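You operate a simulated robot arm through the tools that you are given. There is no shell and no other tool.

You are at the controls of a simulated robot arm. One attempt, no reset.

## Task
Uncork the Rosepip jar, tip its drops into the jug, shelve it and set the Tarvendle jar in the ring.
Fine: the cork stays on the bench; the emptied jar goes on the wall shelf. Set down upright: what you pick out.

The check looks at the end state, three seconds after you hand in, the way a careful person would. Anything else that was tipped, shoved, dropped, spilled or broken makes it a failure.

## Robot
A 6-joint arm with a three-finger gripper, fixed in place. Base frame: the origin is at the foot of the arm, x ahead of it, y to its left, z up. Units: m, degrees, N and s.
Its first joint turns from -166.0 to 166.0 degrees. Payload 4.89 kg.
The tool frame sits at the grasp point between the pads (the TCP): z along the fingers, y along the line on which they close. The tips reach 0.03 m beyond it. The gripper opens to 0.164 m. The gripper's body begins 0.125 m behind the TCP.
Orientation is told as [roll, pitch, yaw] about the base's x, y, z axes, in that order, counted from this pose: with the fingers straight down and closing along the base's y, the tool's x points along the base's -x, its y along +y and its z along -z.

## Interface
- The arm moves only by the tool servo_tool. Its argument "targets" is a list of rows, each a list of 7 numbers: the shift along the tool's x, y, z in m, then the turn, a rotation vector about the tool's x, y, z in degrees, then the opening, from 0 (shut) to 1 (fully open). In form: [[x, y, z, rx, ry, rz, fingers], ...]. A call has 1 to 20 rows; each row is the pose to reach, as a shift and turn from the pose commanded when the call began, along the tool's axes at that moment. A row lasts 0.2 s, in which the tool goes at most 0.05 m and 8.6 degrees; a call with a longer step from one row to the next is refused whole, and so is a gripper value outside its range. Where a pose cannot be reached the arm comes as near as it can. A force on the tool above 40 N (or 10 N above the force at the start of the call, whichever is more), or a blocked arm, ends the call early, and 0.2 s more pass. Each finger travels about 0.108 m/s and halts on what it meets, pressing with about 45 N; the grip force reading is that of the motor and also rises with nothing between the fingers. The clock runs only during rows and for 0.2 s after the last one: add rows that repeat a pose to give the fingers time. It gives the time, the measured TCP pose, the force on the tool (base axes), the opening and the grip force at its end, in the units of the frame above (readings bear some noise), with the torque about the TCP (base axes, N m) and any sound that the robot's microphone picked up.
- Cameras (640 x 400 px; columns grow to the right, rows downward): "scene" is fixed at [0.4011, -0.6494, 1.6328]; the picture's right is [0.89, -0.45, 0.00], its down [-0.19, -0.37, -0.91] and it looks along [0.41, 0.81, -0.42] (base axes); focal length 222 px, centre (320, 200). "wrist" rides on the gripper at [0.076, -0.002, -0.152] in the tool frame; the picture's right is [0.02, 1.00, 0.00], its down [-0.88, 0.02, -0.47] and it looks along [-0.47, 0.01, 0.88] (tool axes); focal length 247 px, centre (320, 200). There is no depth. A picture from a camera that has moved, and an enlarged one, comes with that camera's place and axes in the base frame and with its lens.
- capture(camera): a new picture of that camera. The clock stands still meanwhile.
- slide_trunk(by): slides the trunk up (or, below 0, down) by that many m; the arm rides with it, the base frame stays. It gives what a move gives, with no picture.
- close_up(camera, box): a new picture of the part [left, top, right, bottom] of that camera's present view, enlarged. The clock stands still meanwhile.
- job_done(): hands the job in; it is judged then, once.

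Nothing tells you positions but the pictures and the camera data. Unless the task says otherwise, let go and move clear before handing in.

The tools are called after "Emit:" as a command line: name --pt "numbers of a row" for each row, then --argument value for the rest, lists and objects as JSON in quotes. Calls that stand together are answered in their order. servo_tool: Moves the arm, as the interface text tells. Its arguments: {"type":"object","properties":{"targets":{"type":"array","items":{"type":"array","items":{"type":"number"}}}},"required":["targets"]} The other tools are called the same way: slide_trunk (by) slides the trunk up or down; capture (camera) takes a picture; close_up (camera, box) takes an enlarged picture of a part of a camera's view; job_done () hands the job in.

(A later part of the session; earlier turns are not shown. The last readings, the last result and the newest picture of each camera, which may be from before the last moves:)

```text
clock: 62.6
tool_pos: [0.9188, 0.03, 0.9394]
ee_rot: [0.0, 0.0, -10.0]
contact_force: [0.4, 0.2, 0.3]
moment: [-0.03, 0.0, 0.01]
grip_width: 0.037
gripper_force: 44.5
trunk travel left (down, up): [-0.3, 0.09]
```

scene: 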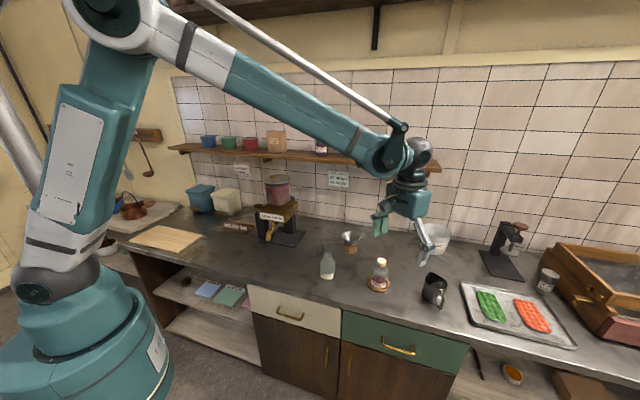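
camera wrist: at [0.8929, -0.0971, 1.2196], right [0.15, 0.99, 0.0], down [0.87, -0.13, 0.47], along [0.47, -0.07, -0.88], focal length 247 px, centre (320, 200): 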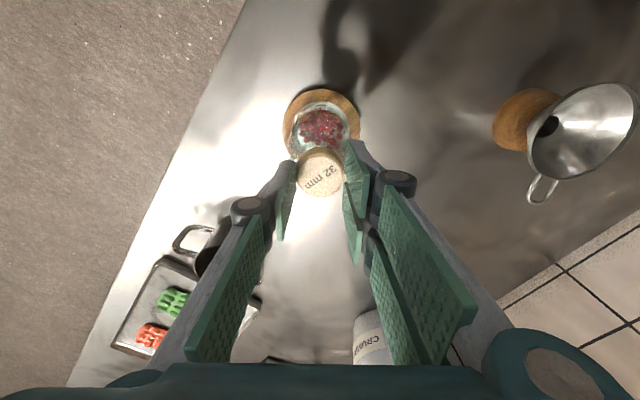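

Emit:
servo_tool --pt "0 0 0.0002 0 0 0 0.2" --pt "0 0 0.0002 0 0 0 0.225" --pt "0 0 0.0002 0 0 0 0.24" --pt "0 0 0.0002 0 0 0 0.26" --pt "0 0 0.0002 0 0 0 0.3" --pt "0 0 0.0002 0 0 0 0.35" --pt "0 0 0.0002 0 0 0 0.35"

Emit:
close_up --camera "scene" --box '[330, 235, 380, 275]'

Emit:
close_up --camera "wrist" --box '[250, 60, 410, 220]'

```text
clock: 64.2
tool_pos: [0.9186, 0.0301, 0.9392]
ee_rot: [-0.1, 0.0, -10.0]
contact_force: [-0.1, -0.4, 0.1]
moment: [0.01, 0.0, -0.02]
grip_width: 0.0571
gripper_force: 0.0
trunk travel left (down, up): [-0.3, 0.09]
```

```text
10.00 times, centred on (355, 255) of scene
camera zoom: at [0.4011, -0.6494, 1.6328], right [0.89, -0.45, 0.0], down [-0.19, -0.37, -0.91], along [0.41, 0.81, -0.42], focal length 2215 px, centre (-30, -350)
```

zoom: 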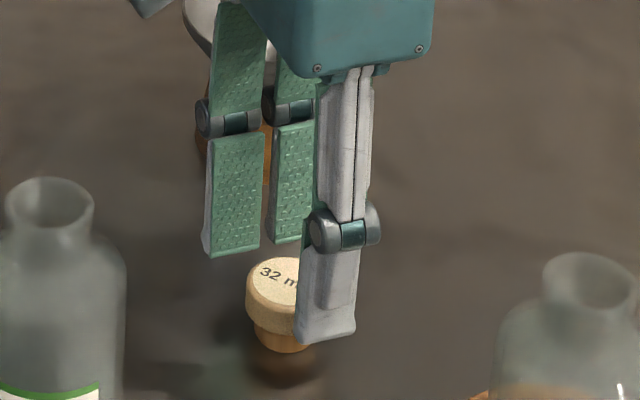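

```text
2.50 times, centred on (330, 140) of wrist
camera zoom: at [0.8429, 0.0403, 1.0904], right [0.15, 0.99, 0.0], down [0.87, -0.13, 0.47], along [0.47, -0.07, -0.88], focal length 617 px, centre (295, 350)
```

zoom: 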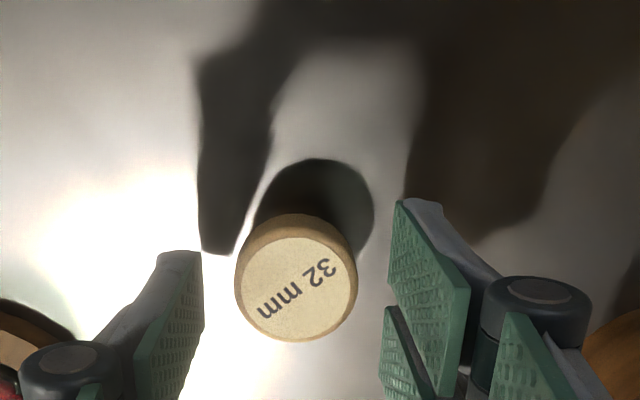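

The cork stands upright on the bench. I'll rise clear, then flip the gripper about its axis so it can grip the jar from the side with the camera on top.

Emit:
servo_tool --pt "0 0 -0.01 0 0 0 0.4" --pt "0 0 -0.03 0 0 0 0.45" --pt "0 0 -0.06 0 0 0 0.5" --pt "0 0 -0.1 0 0 0 0.55" --pt "0 0 -0.14 0 0 0 0.6" --pt "0 0 -0.18 0 0 0 0.62" --pt "0 0 -0.21 0 0 0 0.62"

Emit:
servo_tool --pt "0 0 0 0 0 -8.5 0.62" --pt "0 0 0 0 0 -17 0.62" --pt "0 0 0 0 0 -25.5 0.62" --pt "0 0 0 0 0 -34 0.62" --pt "0 0 0 0 0 -42.5 0.62" --pt "0 0 0 0 0 -51 0.62" --pt "0 0 0 0 0 -59.5 0.62" --pt "0 0 0 0 0 -68 0.62" --pt "0 0 0 0 0 -76.5 0.62" --pt "0 0 0 0 0 -85 0.62" --pt "0 0 0 0 0 -93.5 0.62" --pt "0 0 0 0 0 -102 0.62" --pt "0 0 0 0 0 -110.5 0.62" --pt "0 0 0 0 0 -119 0.62" --pt "0 0 0 0 0 -127.5 0.62" --pt "0 0 0 0 0 -136 0.62" --pt "0 0 0 0 0 -144.5 0.62" --pt "0 0 0 0 0 -153 0.62" --pt "0 0 0 0 0 -161.5 0.62" --pt "0 0 0 0 0 -170 0.62"

Emit:
capture --camera "scene"

```text
clock: 65.8
tool_pos: [0.921, 0.0303, 1.1494]
ee_rot: [0.0, 0.0, -9.9]
contact_force: [0.0, 0.0, -0.8]
moment: [-0.02, 0.01, -0.01]
grip_width: 0.1016
gripper_force: 0.0
trunk travel left (down, up): [-0.3, 0.09]
```

```text
clock: 70.0
tool_pos: [0.9212, 0.029, 1.1493]
ee_rot: [-0.1, -0.1, 160.1]
contact_force: [0.1, 0.3, 0.5]
moment: [0.0, 0.01, 0.0]
grip_width: 0.1019
gripper_force: 0.1
trunk travel left (down, up): [-0.3, 0.09]
```

```text
taken
```

scene: 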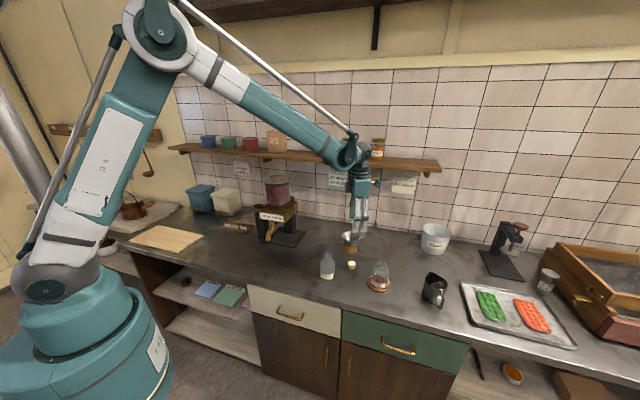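

Emit:
servo_tool --pt "0 0 0 0 0 -7 0.62" --pt "0 0 0 0 0 -14 0.62" --pt "0 0 0 0 0 -19.8 0.62" --pt "0 0 0 0 0 -19.8 0.62"

Emit:
servo_tool --pt "0 0 0 0 8 0 0.62" --pt "0 0 0 0 16 0 0.62" --pt "0 0 0 0 24 0 0.62" --pt "0 0 0 0 32 0 0.62" --pt "0 0 0 0 40 0 0.62" --pt "0 0 0 0 48 0 0.62" --pt "0 0 0 0 56 0 0.62" --pt "0 0 0 0 64 0 0.62" --pt "0 0 0 0 65 0 0.62"

Emit:
capture --camera "scene"

Emit:
capture --camera "wrist"

```text
clock: 71.0
tool_pos: [0.9202, 0.0302, 1.1493]
ee_rot: [0.0, 0.0, 173.9]
contact_force: [-0.4, 0.5, 0.0]
moment: [0.0, 0.0, 0.0]
grip_width: 0.1016
gripper_force: 0.1
out of reach, approached as far as the arm can: row 3, 4
trunk travel left (down, up): [-0.3, 0.09]
```

```text
clock: 73.0
tool_pos: [0.9194, 0.0294, 1.1476]
ee_rot: [0.0, 65.1, 173.9]
contact_force: [1.0, 0.1, -0.1]
moment: [-0.02, 0.0, -0.01]
grip_width: 0.1016
gripper_force: 0.1
trunk travel left (down, up): [-0.3, 0.09]
```

```text
taken
```

scene: 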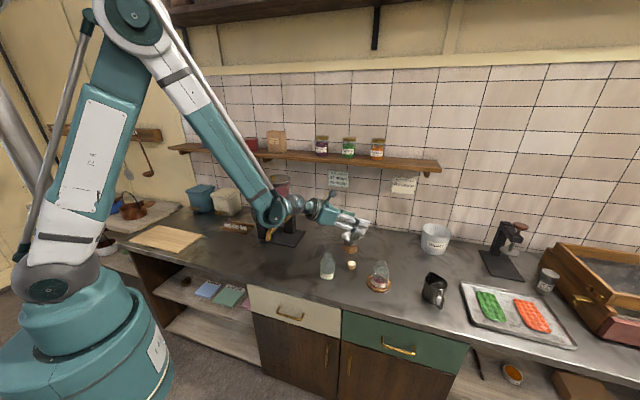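

```text
taken
camera wrist: at [0.8139, 0.041, 1.2814], right [-0.1, -1.0, 0.02], down [-0.8, 0.06, -0.6], along [0.6, -0.07, -0.8], focal length 247 px, centre (320, 200)
```

wrist: 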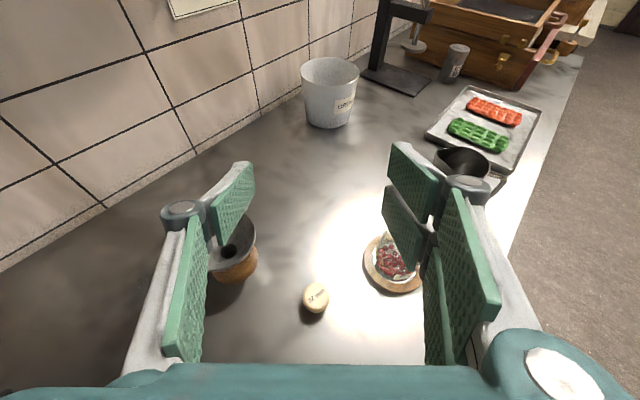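

The flip stopped at the wrist limit (yaw 174°), which is fine. The tool now points forward and about 25° down, with the camera on top. I'll move above the Rosepip jar so the open fingers straddle it.

Emit:
servo_tool --pt "-0.002 0.026 0.0147 0 0 0 0.62" --pt "-0.004 0.052 0.0295 0 0 0 0.62" --pt "-0.006 0.078 0.0442 0 0 0 0.62" --pt "-0.008 0.104 0.059 0 0 0 0.62" --pt "-0.0099 0.1304 0.0737 0 0 0 0.62" --pt "-0.0099 0.1304 0.0737 0 0 0 0.62"

Emit:
capture --camera "wrist"

Emit:
close_up --camera "scene" --box '[310, 200, 438, 300]'

```text
clock: 74.5
tool_pos: [0.9688, -0.0906, 1.1087]
ee_rot: [0.7, 65.1, 172.8]
contact_force: [1.6, 0.5, -1.3]
moment: [0.02, 0.0, 0.02]
grip_width: 0.1015
gripper_force: 0.0
out of reach, approached as far as the arm can: row 4, 5, 6
trunk travel left (down, up): [-0.3, 0.09]
```

```text
taken
camera wrist: at [0.8624, -0.0755, 1.2412], right [-0.13, -0.99, 0.02], down [-0.79, 0.09, -0.6], along [0.59, -0.09, -0.8], focal length 247 px, centre (320, 200)
```

wrist: 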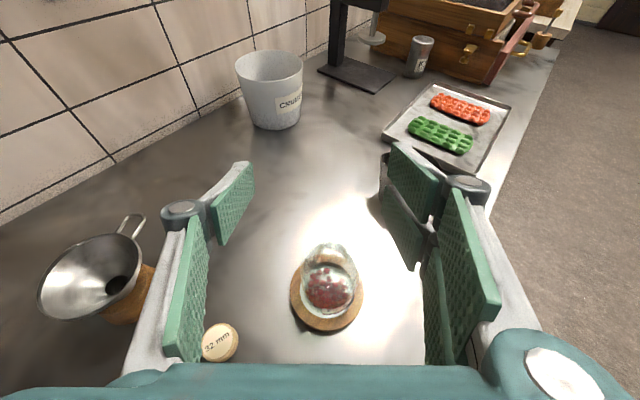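

```text
4.00 times, centred on (374, 250) of scene
camera zoom: at [0.4011, -0.6494, 1.6328], right [0.89, -0.45, 0.0], down [-0.19, -0.37, -0.91], along [0.41, 0.81, -0.42], focal length 886 px, centre (104, 0)
```

zoom: 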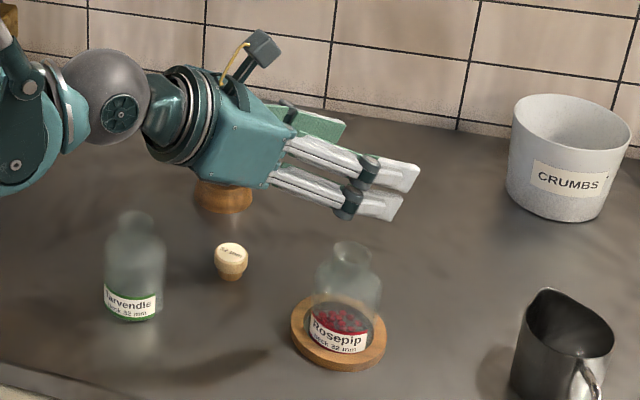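

Emit:
servo_tool --pt "0 0 0 -3.63 0 1.68 0.62" --pt "0 0 0 -7.26 0 3.37 0.62" --pt "0 0 0 -10.88 0 5.05 0.62" --pt "0 0 0 -10.88 0 5.05 0.62"

```text
clock: 75.5
tool_pos: [0.969, -0.0905, 1.1077]
ee_rot: [0.2, 65.1, 162.0]
contact_force: [0.1, -0.2, 0.3]
moment: [-0.01, -0.02, -0.01]
grip_width: 0.1014
gripper_force: 0.0
trunk travel left (down, up): [-0.3, 0.09]
```

Emit:
servo_tool --pt "0.0008 0.008 0.0018 0 0 0 0.62" --pt "0.0017 0.016 0.0037 0 0 0 0.62" --pt "0.0017 0.016 0.0037 0 0 0 0.62"

Emit:
capture --camera "wrist"

Emit:
close_up --camera "wrist" --box '[240, 220, 400, 340]'

Emit:
close_up --camera "scene" --box '[310, 200, 438, 300]'

```text
clock: 76.2
tool_pos: [0.9679, -0.1077, 1.1084]
ee_rot: [0.1, 65.0, 162.1]
contact_force: [0.4, -0.6, 0.5]
moment: [0.01, -0.01, 0.02]
grip_width: 0.1018
gripper_force: 0.1
trunk travel left (down, up): [-0.3, 0.09]
```

```text
taken
camera wrist: at [0.8671, -0.0739, 1.2413], right [-0.3, -0.95, 0.02], down [-0.77, 0.23, -0.6], along [0.57, -0.2, -0.8], focal length 247 px, centre (320, 200)
```

wrist: 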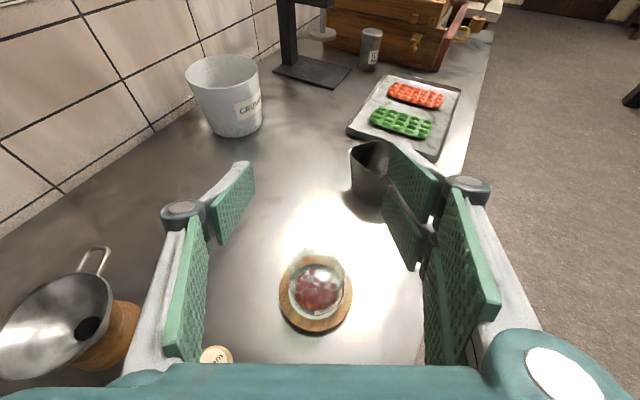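

```text
3.33 times, centred on (320, 280) of wrist
camera zoom: at [0.8671, -0.0739, 1.2413], right [-0.3, -0.95, 0.02], down [-0.77, 0.23, -0.6], along [0.57, -0.2, -0.8], focal length 823 px, centre (320, -67)
```

zoom: 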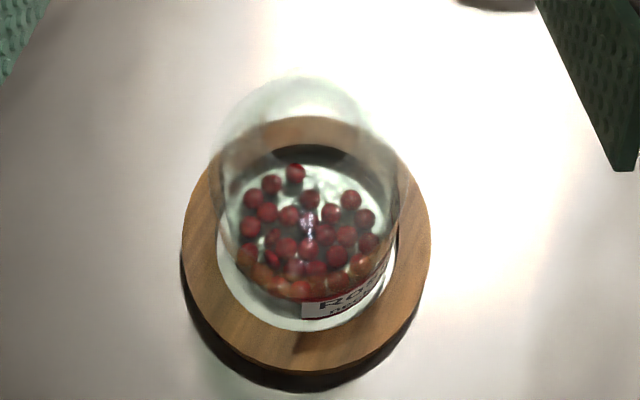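

```text
4.00 times, centred on (374, 250) of scene
camera zoom: at [0.4011, -0.6494, 1.6328], right [0.89, -0.45, 0.0], down [-0.19, -0.37, -0.91], along [0.41, 0.81, -0.42], focal length 886 px, centre (104, 0)
```

zoom: 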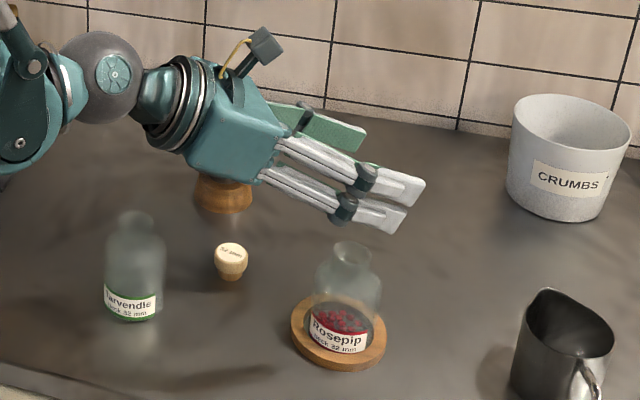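

The jar is centred between the open fingers. I'll descend straight down around it, first partway.

Emit:
servo_tool --pt "-0.018 0 0.0083 0 0 0 0.62" --pt "-0.036 0 0.0166 0 0 0 0.62" --pt "-0.054 0 0.025 0 0 0 0.62" --pt "-0.072 0 0.0333 0 0 0 0.62" --pt "-0.09 0 0.0416 0 0 0 0.62" --pt "-0.107 0 0.0499 0 0 0 0.62" --pt "-0.107 0 0.0499 0 0 0 0.62"

Emit:
capture --camera "wrist"

Emit:
close_up --camera "scene" --box '[310, 200, 438, 300]'

```text
clock: 77.8
tool_pos: [0.9689, -0.1076, 0.9896]
ee_rot: [0.2, 65.0, 162.1]
contact_force: [0.1, -0.2, -0.3]
moment: [-0.02, 0.03, -0.01]
grip_width: 0.1017
gripper_force: 0.2
trunk travel left (down, up): [-0.3, 0.09]
```

```text
taken
camera wrist: at [0.8679, -0.075, 1.1233], right [-0.3, -0.95, 0.02], down [-0.77, 0.23, -0.6], along [0.57, -0.2, -0.8], focal length 247 px, centre (320, 200)
```

wrist: 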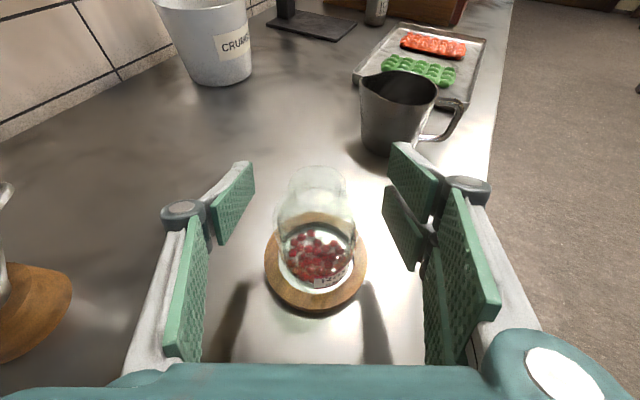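

```text
4.00 times, centred on (374, 250) of scene
camera zoom: at [0.4011, -0.6494, 1.6328], right [0.89, -0.45, 0.0], down [-0.19, -0.37, -0.91], along [0.41, 0.81, -0.42], focal length 886 px, centre (104, 0)
```

zoom: 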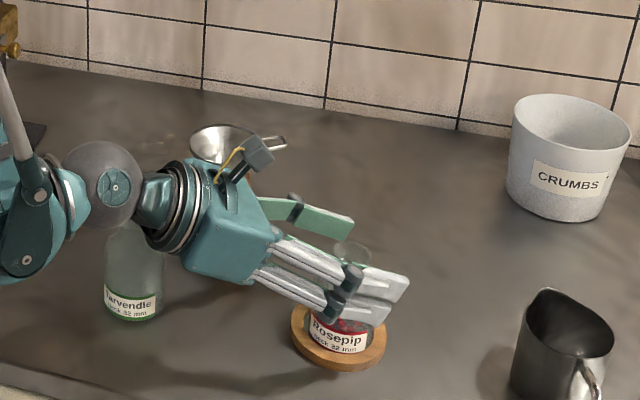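

Emit:
servo_tool --pt "-0.012 0 0.0056 0 0 0 0.62" --pt "-0.024 0 0.0112 0 0 0 0.62" --pt "-0.036 0 0.0168 0 0 0 0.62" --pt "-0.0465 0 0.0217 0 0 0 0.62" --pt "-0.0465 0 0.0217 0 0 0 0.62"

Emit:
capture --camera "wrist"

Emit:
close_up --camera "scene" --box '[310, 200, 438, 300]'

```text
clock: 79.0
tool_pos: [0.9848, -0.1095, 0.9498]
ee_rot: [0.2, 65.0, 162.0]
contact_force: [0.2, -0.3, 0.0]
moment: [-0.01, 0.0, -0.02]
grip_width: 0.1015
gripper_force: 0.0
out of reach, approached as far as the arm can: row 2, 3, 4, 5
trunk travel left (down, up): [-0.3, 0.09]
```

```text
taken
camera wrist: at [0.884, -0.076, 1.0839], right [-0.3, -0.95, 0.02], down [-0.77, 0.23, -0.6], along [0.56, -0.2, -0.8], focal length 247 px, centre (320, 200)
```

wrist: 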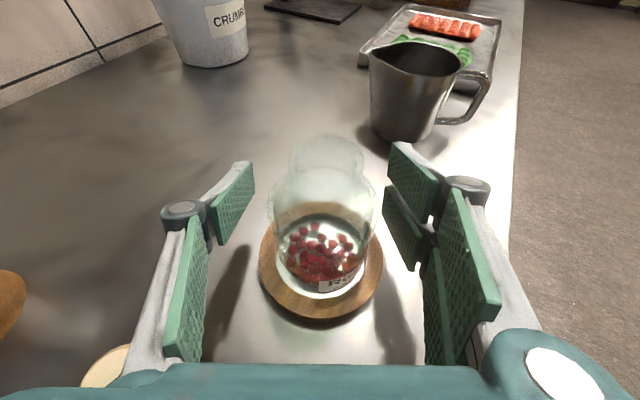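

```text
4.00 times, centred on (374, 250) of scene
camera zoom: at [0.4011, -0.6494, 1.6328], right [0.89, -0.45, 0.0], down [-0.19, -0.37, -0.91], along [0.41, 0.81, -0.42], focal length 886 px, centre (104, 0)
```

zoom: 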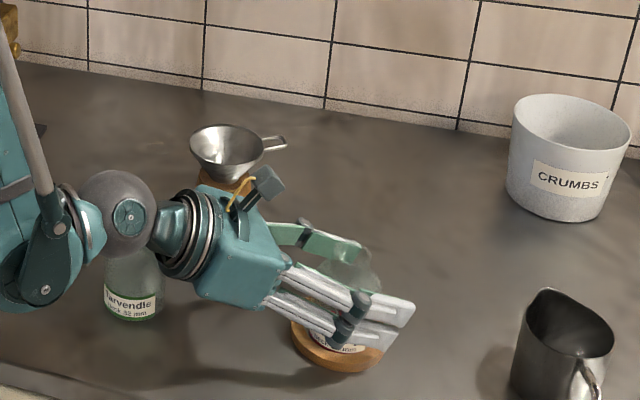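

The arm can't go lower here because the forearm gets too steep. Lowering the trunk should help. I'll raise the tool first, then slide the trunk down 0.15 m.

Emit:
servo_tool --pt "0.0363 0 -0.0169 0 0 0 0.62" --pt "0.0726 0 -0.0338 0 0 0 0.62" --pt "0.1089 0 -0.0507 0 0 0 0.62" --pt "0.1452 0 -0.0676 0 0 0 0.62" --pt "0.1813 0 -0.0845 0 0 0 0.62" --pt "0.1813 0 -0.0845 0 0 0 0.62"

Emit:
slide_trunk --by -0.12

Emit:
capture --camera "scene"

Emit:
capture --camera "wrist"

```text
clock: 80.5
tool_pos: [0.9854, -0.1046, 1.1514]
ee_rot: [0.2, 65.1, 162.2]
contact_force: [-0.6, -0.1, 1.0]
moment: [0.03, 0.01, 0.01]
grip_width: 0.1018
gripper_force: 0.1
trunk travel left (down, up): [-0.3, 0.09]
```

```text
clock: 82.0
tool_pos: [0.9881, -0.1051, 1.0313]
ee_rot: [0.1, 65.0, 162.1]
contact_force: [-0.3, 0.4, -0.6]
moment: [-0.02, 0.0, 0.0]
grip_width: 0.1016
gripper_force: 0.0
trunk travel left (down, up): [-0.18, 0.21]
```

```text
taken
```

scene: 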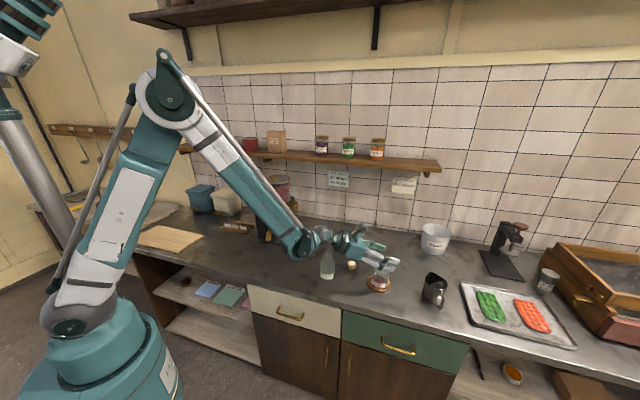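

```text
taken
camera wrist: at [0.8855, -0.0718, 1.1638], right [-0.3, -0.95, 0.02], down [-0.77, 0.23, -0.6], along [0.57, -0.2, -0.8], focal length 247 px, centre (320, 200)
```

wrist: 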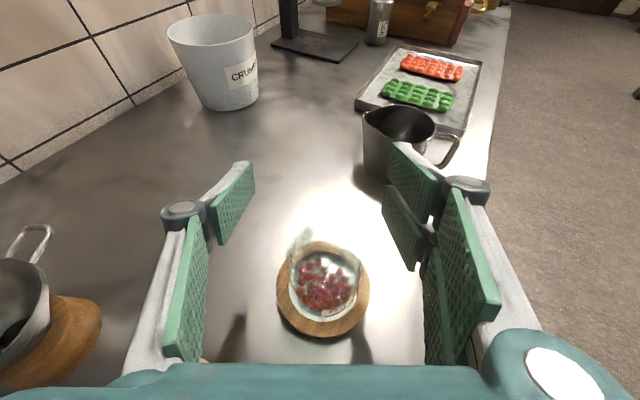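

Emit:
servo_tool --pt "-0.015 0.003 0 0 0 0 0.62" --pt "-0.03 0.006 0 0 0 0 0.62" --pt "-0.044 0.008 0.0003 0 0 0 0.62" --pt "-0.044 0.008 0.0003 0 0 0 0.62"

Emit:
servo_tool --pt "-0.012 0 0.0056 0 0 0 0.62" --pt "-0.024 0 0.0112 0 0 0 0.62" --pt "-0.036 0 0.0168 0 0 0 0.62" --pt "-0.047 0 0.0219 0 0 0 0.62" --pt "-0.047 0 0.0219 0 0 0 0.62"

Emit:
capture --camera "wrist"

Emit:
close_up --camera "scene" --box '[310, 200, 438, 300]'

```text
clock: 83.0
tool_pos: [0.968, -0.1068, 0.9897]
ee_rot: [0.2, 65.0, 162.1]
contact_force: [0.7, -0.1, 0.2]
moment: [0.01, 0.02, -0.01]
grip_width: 0.1016
gripper_force: 0.1
trunk travel left (down, up): [-0.18, 0.21]
```

```text
clock: 84.2
tool_pos: [0.9668, -0.1062, 0.9368]
ee_rot: [0.1, 65.0, 162.1]
contact_force: [0.9, 0.1, -0.2]
moment: [-0.01, 0.0, -0.01]
grip_width: 0.1016
gripper_force: 0.0
trunk travel left (down, up): [-0.18, 0.21]
```

```text
taken
camera wrist: at [0.8657, -0.0733, 1.0715], right [-0.3, -0.95, 0.02], down [-0.77, 0.23, -0.6], along [0.57, -0.2, -0.8], focal length 247 px, centre (320, 200)
```

wrist: 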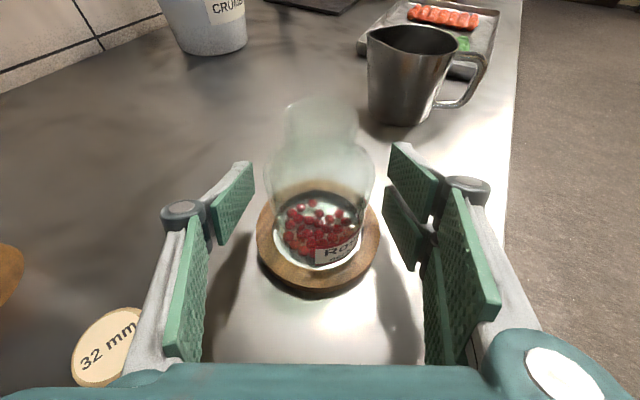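

```text
4.00 times, centred on (374, 250) of scene
camera zoom: at [0.4011, -0.6494, 1.6328], right [0.89, -0.45, 0.0], down [-0.19, -0.37, -0.91], along [0.41, 0.81, -0.42], focal length 886 px, centre (104, 0)
```

zoom: 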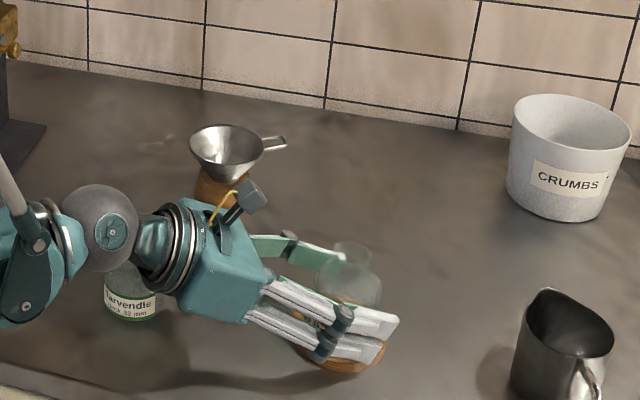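

The fingers are around the jar body just above the ring. Closing on it now.

Emit:
servo_tool --pt "0 0 0 0 0 0 0.56" --pt "0 0 0 0 0 0 0.5" --pt "0 0 0 0 0 0 0.46" --pt "0 0 0 0 0 0 0.42" --pt "0 0 0 0 0 0 0.38" --pt "0 0 0 0 0 0 0.38"

Emit:
capture --camera "wrist"

```text
clock: 85.5
tool_pos: [0.9665, -0.1054, 0.9396]
ee_rot: [0.0, 65.0, 162.1]
contact_force: [0.0, -0.3, 0.9]
moment: [-0.13, 0.02, -0.03]
grip_width: 0.0695
gripper_force: 44.8
trunk travel left (down, up): [-0.18, 0.21]
```

```text
taken
camera wrist: at [0.8656, -0.0733, 1.0718], right [-0.3, -0.95, 0.02], down [-0.77, 0.23, -0.6], along [0.57, -0.2, -0.8], focal length 247 px, centre (320, 200)
```

wrist: 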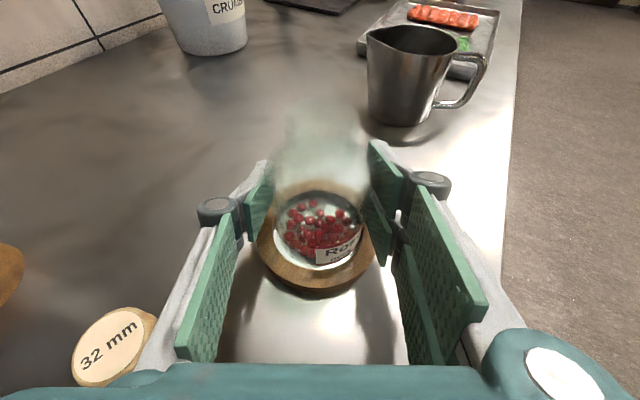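

The grip is on the 70 mm body. Lifting straight up slowly.

Emit:
servo_tool --pt "0.009 0 -0.0042 0 0 0 0.38" --pt "0.02 0 -0.0093 0 0 0 0.38" --pt "0.036 0 -0.0168 0 0 0 0.38" --pt "0.055 0 -0.0256 0 0 0 0.38" --pt "0.075 0 -0.035 0 0 0 0.38" --pt "0.095 0 -0.0443 0 0 0 0.38" --pt "0.115 0 -0.0536 0 0 0 0.38" --pt "0.13 0 -0.0606 0 0 0 0.38" --pt "0.136 0 -0.0634 0 0 0 0.38" --pt "0.136 0 -0.0634 0 0 0 0.38"

Emit:
capture --camera "scene"

Emit:
capture --camera "wrist"

```text
clock: 87.8
tool_pos: [0.9654, -0.1063, 1.0894]
ee_rot: [0.1, 64.9, 162.1]
contact_force: [0.0, -0.2, -1.9]
moment: [0.05, -0.03, 0.04]
grip_width: 0.0698
gripper_force: 44.8
trunk travel left (down, up): [-0.18, 0.21]
```

```text
taken
```

scene: 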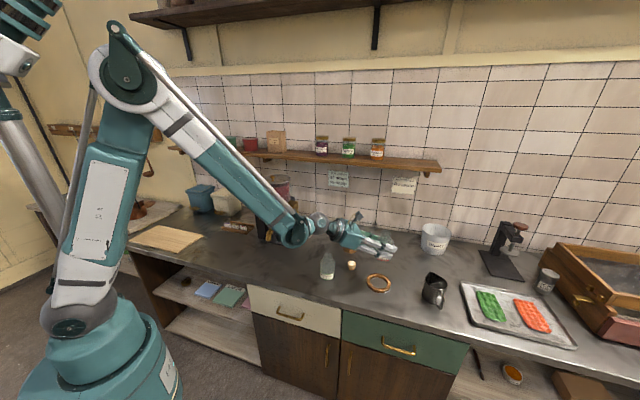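

```text
taken
camera wrist: at [0.8645, -0.0725, 1.2229], right [-0.3, -0.95, 0.02], down [-0.77, 0.23, -0.6], along [0.57, -0.2, -0.8], focal length 247 px, centre (320, 200)
```

wrist: 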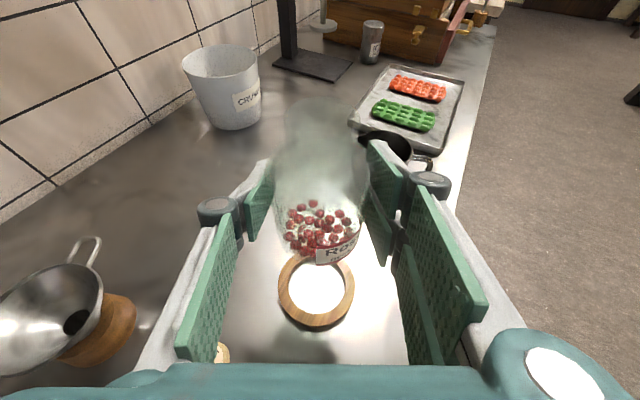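

The jar is up and the ring is empty. I'll zoom to pin down the ring centre and the jug rim for later.

Emit:
close_up --camera "scene" --box '[360, 265, 400, 297]'

Emit:
close_up --camera "wrist" --box '[260, 230, 380, 340]'

Emit:
close_up --camera "wrist" --box '[330, 100, 460, 190]'

Emit:
close_up --camera "scene" --box '[340, 220, 420, 275]'

```text
12.50 times, centred on (380, 281) of scene
camera zoom: at [0.4011, -0.6494, 1.6328], right [0.89, -0.45, 0.0], down [-0.19, -0.37, -0.91], along [0.41, 0.81, -0.42], focal length 2769 px, centre (-430, -812)
```

zoom: 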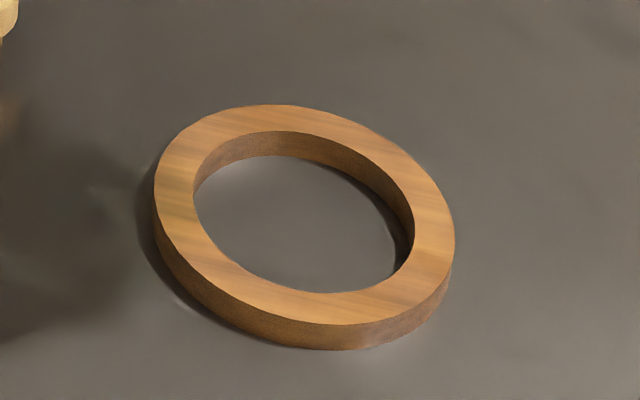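

```text
3.64 times, centred on (320, 285) of wrist
camera zoom: at [0.8645, -0.0725, 1.2229], right [-0.3, -0.95, 0.02], down [-0.77, 0.23, -0.6], along [0.57, -0.2, -0.8], focal length 898 px, centre (320, -109)
```

zoom: 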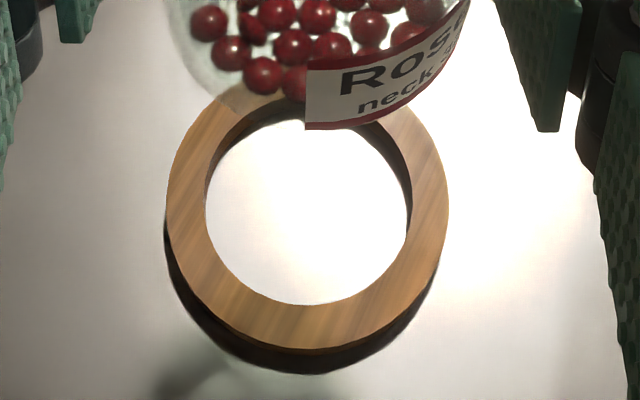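

```text
4.44 times, centred on (395, 145) of wrist
camera zoom: at [0.8645, -0.0725, 1.2229], right [-0.3, -0.95, 0.02], down [-0.77, 0.23, -0.6], along [0.57, -0.2, -0.8], focal length 1098 px, centre (-13, 444)
```

zoom: 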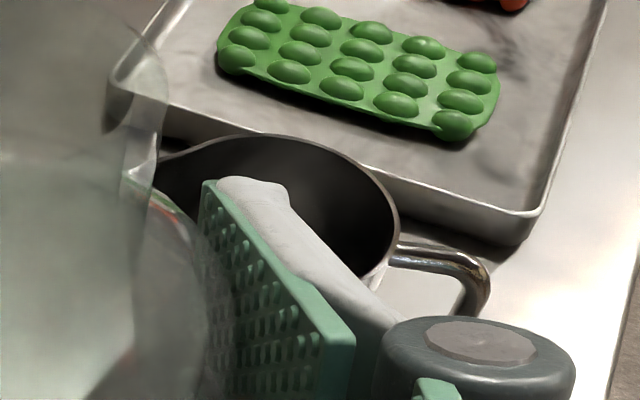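

```text
7.27 times, centred on (380, 248) of scene
camera zoom: at [0.4011, -0.6494, 1.6328], right [0.89, -0.45, 0.0], down [-0.19, -0.37, -0.91], along [0.41, 0.81, -0.42], focal length 1611 px, centre (-116, -146)
```

zoom: 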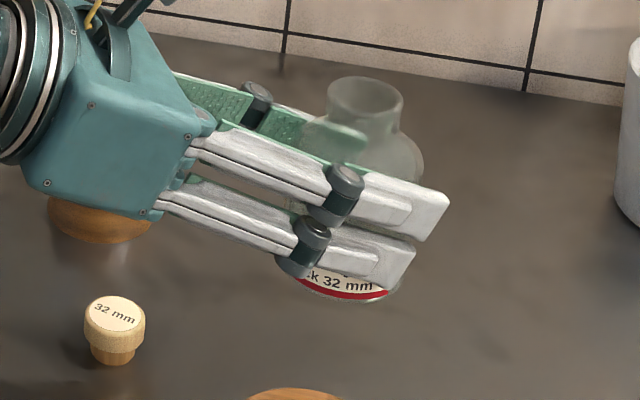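

The jar is 70 mm wide and held firmly. Next I'll carry it toward the jug while bringing the tool level, keeping the mouth up.

Emit:
servo_tool --pt "0.0155 0.0044 0.0136 0 4.2 0 0.38" --pt "0.031 0.0087 0.0273 0 8.3 0 0.38" --pt "0.0466 0.0131 0.041 0 12.5 0 0.38" --pt "0.0622 0.0175 0.0546 0 16.7 0 0.38" --pt "0.0778 0.0218 0.0683 0 20.8 0 0.38" --pt "0.0933 0.0262 0.0819 0 25 0 0.38" --pt "0.0933 0.0262 0.0819 0 25 0 0.38"

Emit:
capture --camera "wrist"

Emit:
capture --camera "scene"

```text
clock: 89.3
tool_pos: [1.066, -0.1664, 1.1389]
ee_rot: [144.8, 90.0, -53.1]
contact_force: [-0.5, -0.4, -2.5]
moment: [0.02, -0.01, -0.04]
grip_width: 0.0696
gripper_force: 44.9
trunk travel left (down, up): [-0.18, 0.21]
```

```text
taken
camera wrist: at [0.9207, -0.119, 1.2153], right [-0.31, -0.95, 0.02], down [-0.46, 0.13, -0.88], along [0.83, -0.28, -0.47], focal length 247 px, centre (320, 200)
```

wrist: 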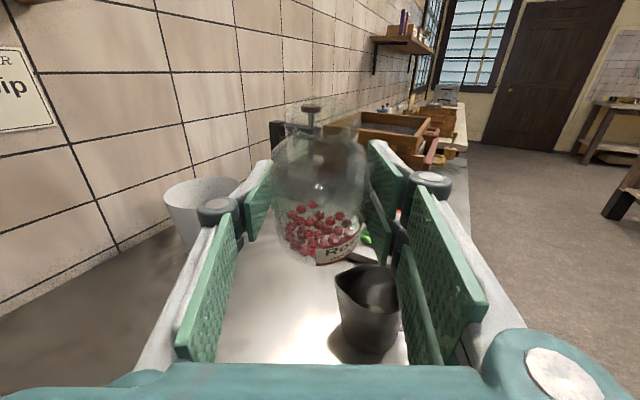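

```text
taken
```

scene: 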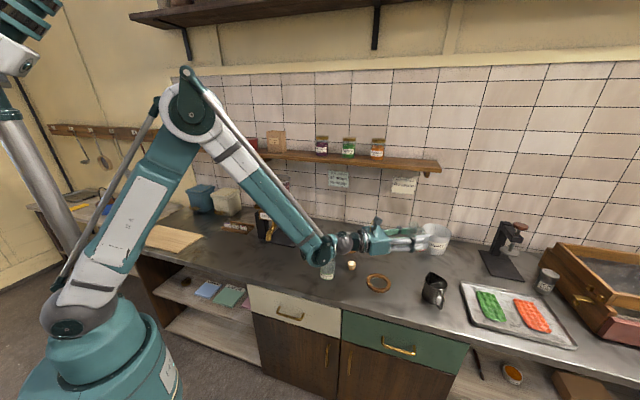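

Emit:
close_up --camera "wrist" --box '[310, 240, 430, 370]'

Emit:
close_up --camera "scene" --box '[380, 210, 480, 315]'

```text
3.08 times, centred on (370, 305) of wrist
camera zoom: at [0.9207, -0.119, 1.2153], right [-0.31, -0.95, 0.02], down [-0.46, 0.13, -0.88], along [0.83, -0.28, -0.47], focal length 760 px, centre (166, -123)
```

zoom: 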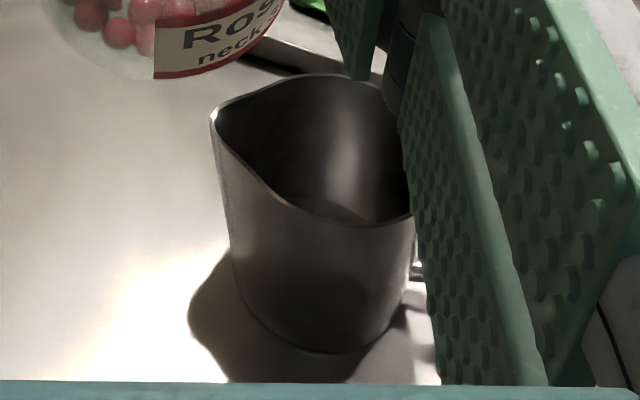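

```text
3.81 times, centred on (430, 262) of scene
camera zoom: at [0.4011, -0.6494, 1.6328], right [0.89, -0.45, 0.0], down [-0.19, -0.37, -0.91], along [0.41, 0.81, -0.42], focal length 844 px, centre (-99, -38)
```

zoom: 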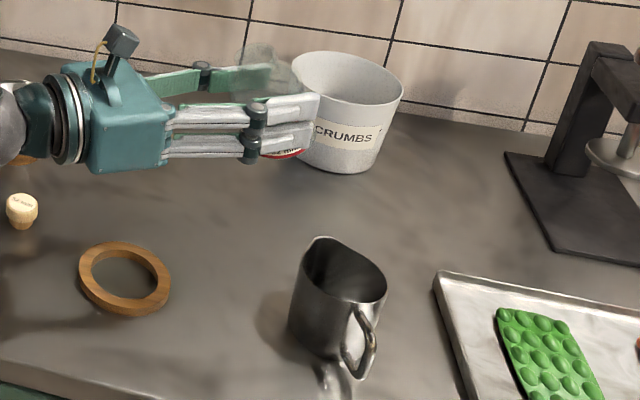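

The jug's rim centre is at about (1.122, -0.266) with its rim near z 0.96, and its spout faces the jar's side. I'll move beside and above it while beginning to roll the jar, keeping the tilt well below pouring.

Emit:
servo_tool --pt "-0.0082 0.0014 0.0169 0 0 6.6 0.38" --pt "-0.0163 0.0027 0.0338 0 0 13.3 0.38" --pt "-0.0245 0.0041 0.0508 0 0 20 0.38" --pt "-0.0327 0.0054 0.0677 0 0 26.7 0.38" --pt "-0.0408 0.0068 0.0846 0 0 33.3 0.38" --pt "-0.049 0.0081 0.1015 0 0 40 0.38" --pt "-0.049 0.0081 0.1015 0 0 40 0.38"

Emit:
close_up --camera "scene" --box '[370, 200, 490, 320]'

Emit:
capture --camera "wrist"

```text
clock: 91.0
tool_pos: [1.16, -0.2062, 1.0903]
ee_rot: [-90.0, 50.0, 71.9]
contact_force: [-1.0, 0.3, -1.8]
moment: [0.0, 0.0, -0.03]
grip_width: 0.0695
gripper_force: 44.6
trunk travel left (down, up): [-0.18, 0.21]
```

```text
3.33 times, centred on (430, 260) of scene
camera zoom: at [0.4011, -0.6494, 1.6328], right [0.89, -0.45, 0.0], down [-0.19, -0.37, -0.91], along [0.41, 0.81, -0.42], focal length 738 px, centre (-47, 0)
```

zoom: 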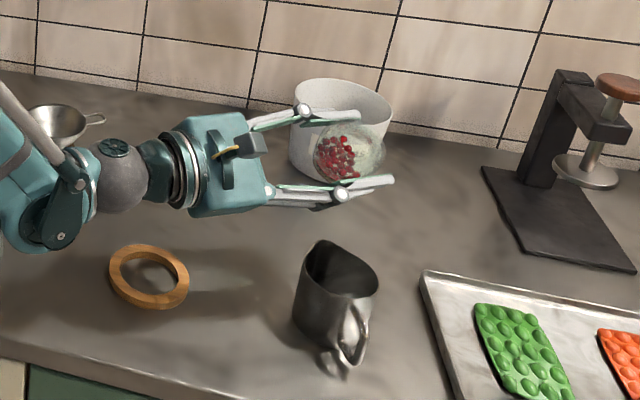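

```text
taken
camera wrist: at [0.9995, -0.2062, 1.1483], right [-0.24, -0.74, -0.63], down [-0.28, 0.67, -0.69], along [0.93, 0.01, -0.37], focal length 247 px, centre (320, 200)
```

wrist: 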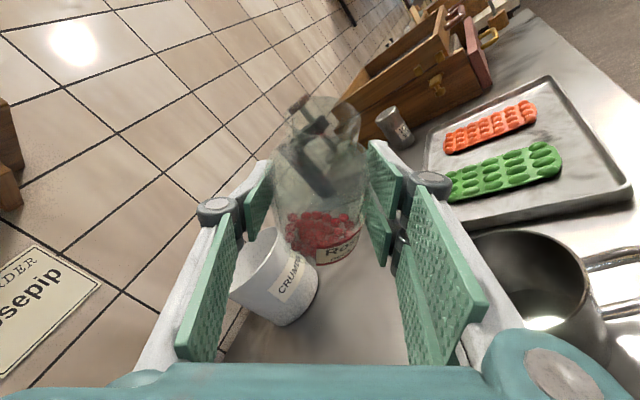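

Emit:
servo_tool --pt "-0.0069 0.0073 0.0007 0 0 7.5 0.38" --pt "-0.0138 0.0147 0.0013 0 0 15 0.38" --pt "-0.0207 0.022 0.002 0 0 22.5 0.38" --pt "-0.0276 0.0293 0.0026 0 0 30 0.38" --pt "-0.0345 0.0367 0.0033 0 0 37.5 0.38" --pt "-0.0414 0.044 0.0039 0 0 45 0.38" --pt "-0.0414 0.044 0.0039 0 0 45 0.38"

Emit:
close_up --camera "scene" --box '[380, 220, 480, 315]'

Emit:
capture --camera "wrist"

```text
clock: 92.5
tool_pos: [1.1615, -0.2144, 1.0297]
ee_rot: [-89.9, 5.0, 72.0]
contact_force: [0.2, -0.3, -1.5]
moment: [-0.02, 0.03, -0.02]
grip_width: 0.0698
gripper_force: 45.0
trunk travel left (down, up): [-0.18, 0.21]
```

```text
4.21 times, centred on (430, 268) of scene
camera zoom: at [0.4011, -0.6494, 1.6328], right [0.89, -0.45, 0.0], down [-0.19, -0.37, -0.91], along [0.41, 0.81, -0.42], focal length 933 px, centre (-143, -84)
```

zoom: 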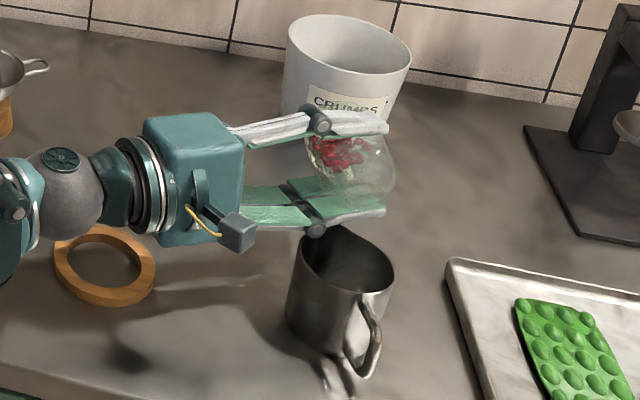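

```text
taken
camera wrist: at [0.9933, -0.2404, 1.0369], right [-0.03, -0.1, -0.99], down [-0.18, 0.98, -0.1], along [0.98, 0.17, -0.05], focal length 247 px, centre (320, 200)
```

wrist: 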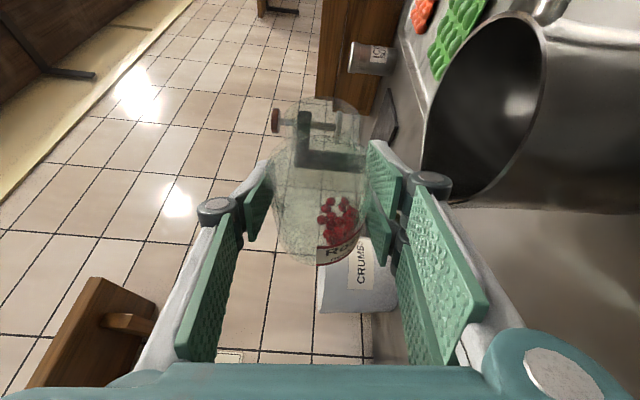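

The mouth is above the jug's opening and the drops are still in the jar. I'll now roll slowly past horizontal to start the pour and check.

Emit:
servo_tool --pt "0.0012 0.0001 0.0001 0 0 4 0.38" --pt "0.0023 0.0002 0.0001 0 0 8 0.38" --pt "0.0035 0.0003 0.0002 0 0 12 0.38" --pt "0.0046 0.0004 0.0002 0 0 16 0.38" --pt "0.0058 0.0005 0.0003 0 0 20 0.38" --pt "0.0058 0.0005 0.0003 0 0 20 0.38"

Emit:
close_up --camera "scene" --box '[380, 220, 480, 315]'

Emit:
capture --camera "wrist"

```text
clock: 94.0
tool_pos: [1.162, -0.22, 1.0293]
ee_rot: [-90.0, -15.0, 71.9]
contact_force: [0.0, -1.1, -1.5]
moment: [-0.03, 0.06, -0.02]
grip_width: 0.0695
gripper_force: 44.8
trunk travel left (down, up): [-0.18, 0.21]
```

```text
4.21 times, centred on (430, 268) of scene
camera zoom: at [0.4011, -0.6494, 1.6328], right [0.89, -0.45, 0.0], down [-0.19, -0.37, -0.91], along [0.41, 0.81, -0.42], focal length 933 px, centre (-143, -84)
```

zoom: 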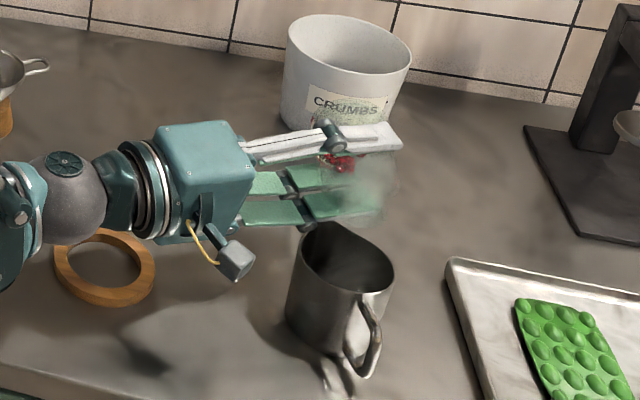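

```text
taken
camera wrist: at [0.9929, -0.2445, 1.0103], right [0.07, 0.23, -0.97], down [-0.19, 0.96, 0.21], along [0.98, 0.16, 0.11], focal length 247 px, centre (320, 200)
```

wrist: 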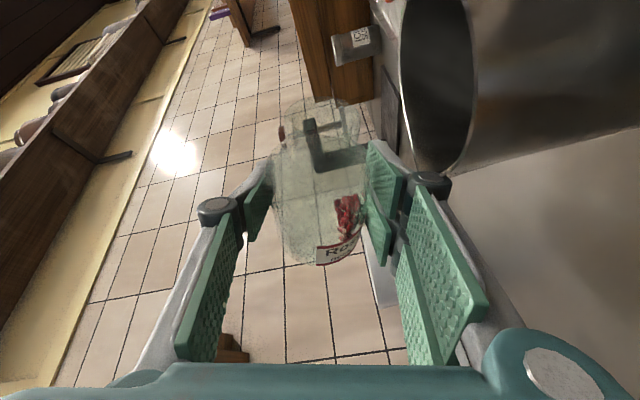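

Emit:
servo_tool --pt "0.0015 -0.0004 -0.0002 0 0 3 0.38" --pt "0.0026 -0.0007 -0.0004 0 0 6 0.38" --pt "0.0037 -0.001 -0.0006 0 0 9 0.38" --pt "0.0048 -0.0013 -0.0008 0 0 12 0.38" --pt "0.006 -0.0016 -0.001 0 0 15 0.38" --pt "0.006 -0.0016 -0.001 0 0 15 0.38" --pt "0.006 -0.0016 -0.001 0 0 15 0.38"

Emit:
close_up --camera "scene" --box '[380, 220, 480, 315]'

Emit:
capture --camera "wrist"

```text
clock: 95.5
tool_pos: [1.1595, -0.2254, 1.0291]
ee_rot: [-90.1, -30.0, 71.9]
contact_force: [0.5, -0.5, -1.7]
moment: [0.01, 0.04, -0.03]
grip_width: 0.0696
gripper_force: 45.4
trunk travel left (down, up): [-0.18, 0.21]
```

```text
4.21 times, centred on (430, 268) of scene
camera zoom: at [0.4011, -0.6494, 1.6328], right [0.89, -0.45, 0.0], down [-0.19, -0.37, -0.91], along [0.41, 0.81, -0.42], focal length 933 px, centre (-143, -84)
```

zoom: 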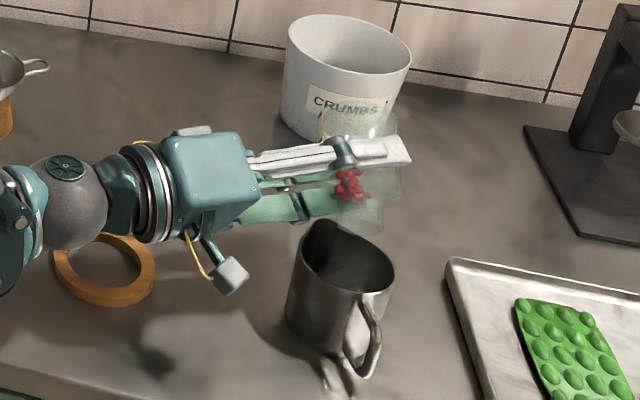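

```text
taken
camera wrist: at [0.9919, -0.2432, 0.9923], right [0.15, 0.46, -0.88], down [-0.21, 0.88, 0.42], along [0.97, 0.12, 0.23], focal length 247 px, centre (320, 200)
```

wrist: 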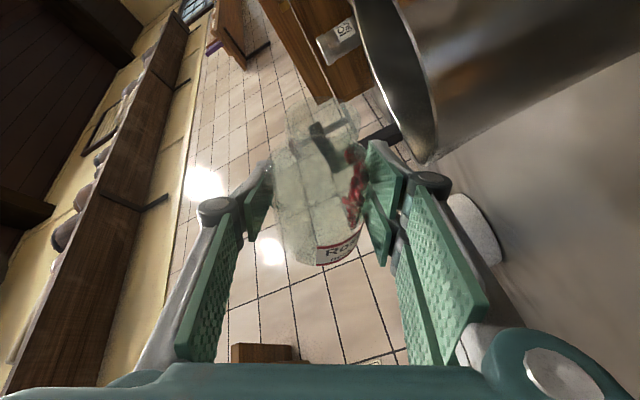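

Emit:
servo_tool --pt "0.002 -0.001 -0.0003 0 0 3 0.38" --pt "0.0039 -0.002 -0.0006 0 0 6 0.38" --pt "0.0059 -0.0031 -0.0009 0 0 9 0.38" --pt "0.0079 -0.0041 -0.0012 0 0 12 0.38" --pt "0.0099 -0.0051 -0.0015 0 0 15 0.38" --pt "0.0099 -0.0051 -0.0015 0 0 15 0.38" --pt "0.0099 -0.0051 -0.0015 0 0 15 0.38"

Emit:
close_up --camera "scene" --box '[380, 220, 480, 315]'

Emit:
capture --camera "wrist"

```text
clock: 97.2
tool_pos: [1.1527, -0.2345, 1.0289]
ee_rot: [-90.0, -45.0, 72.0]
contact_force: [0.6, -0.4, -2.2]
moment: [0.0, 0.03, 0.02]
grip_width: 0.0695
gripper_force: 45.2
trunk travel left (down, up): [-0.18, 0.21]
```

```text
4.21 times, centred on (430, 268) of scene
camera zoom: at [0.4011, -0.6494, 1.6328], right [0.89, -0.45, 0.0], down [-0.19, -0.37, -0.91], along [0.41, 0.81, -0.42], focal length 933 px, centre (-143, -84)
```

zoom: 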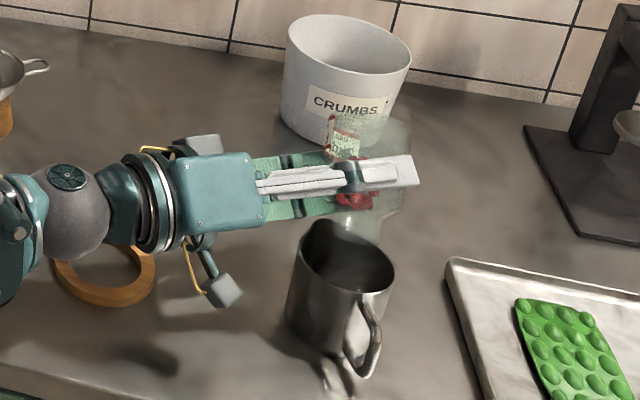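

```text
taken
camera wrist: at [0.9895, -0.2417, 0.9754], right [0.21, 0.66, -0.72], down [-0.25, 0.75, 0.61], along [0.94, 0.05, 0.33], focal length 247 px, centre (320, 200)
```

wrist: 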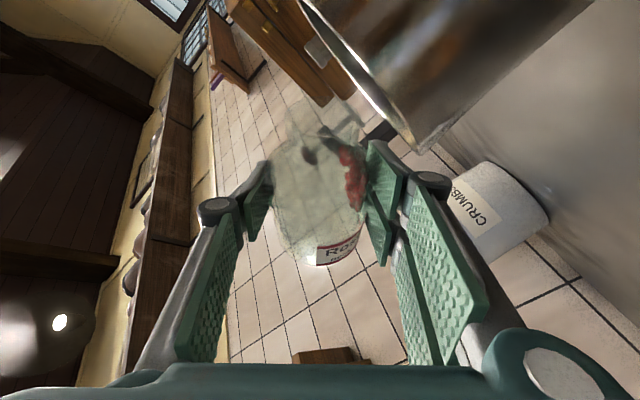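

Emit:
close_up --camera "scene" --box '[415, 245, 455, 285]'

```text
10.00 times, centred on (435, 265) of scene
camera zoom: at [0.4011, -0.6494, 1.6328], right [0.89, -0.45, 0.0], down [-0.19, -0.37, -0.91], along [0.41, 0.81, -0.42], focal length 2215 px, centre (-830, -450)
```

zoom: 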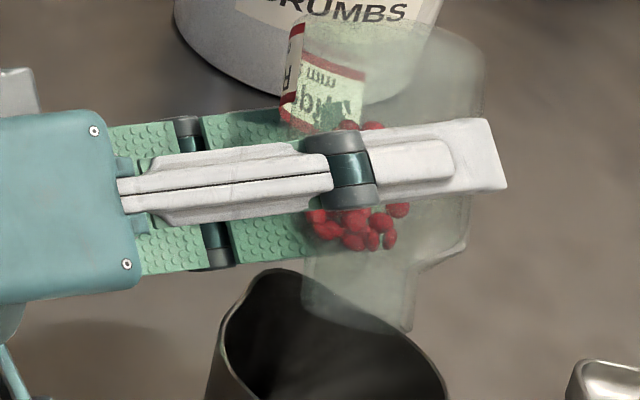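

The neck now points down into the jug's opening and the drops are gathered at the shoulder. I'll continue rolling so they run out.

Emit:
servo_tool --pt "0.0015 -0.0017 -0.0001 0 0 3 0.38" --pt "0.0029 -0.0035 -0.0002 0 0 6 0.38" --pt "0.0044 -0.0052 -0.0004 0 0 9 0.38" --pt "0.0058 -0.007 -0.0005 0 0 12 0.38" --pt "0.0073 -0.0087 -0.0006 0 0 15 0.38" --pt "0.0073 -0.0087 -0.0006 0 0 15 0.38" --pt "0.0073 -0.0087 -0.0006 0 0 15 0.38"

Emit:
close_up --camera "scene" --box '[410, 240, 460, 290]'

```text
clock: 98.8
tool_pos: [1.1492, -0.2458, 1.0288]
ee_rot: [-90.0, -60.0, 72.0]
contact_force: [-0.4, 0.1, -2.2]
moment: [0.0, 0.03, 0.01]
grip_width: 0.0697
gripper_force: 45.0
trunk travel left (down, up): [-0.18, 0.21]
```

```text
8.00 times, centred on (435, 265) of scene
camera zoom: at [0.4011, -0.6494, 1.6328], right [0.89, -0.45, 0.0], down [-0.19, -0.37, -0.91], along [0.41, 0.81, -0.42], focal length 1772 px, centre (-600, -320)
```

zoom: 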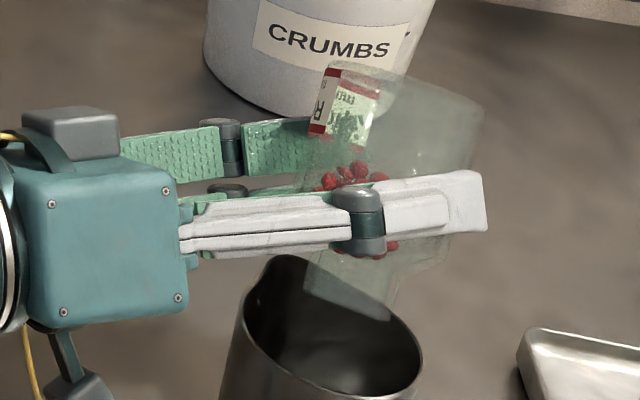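

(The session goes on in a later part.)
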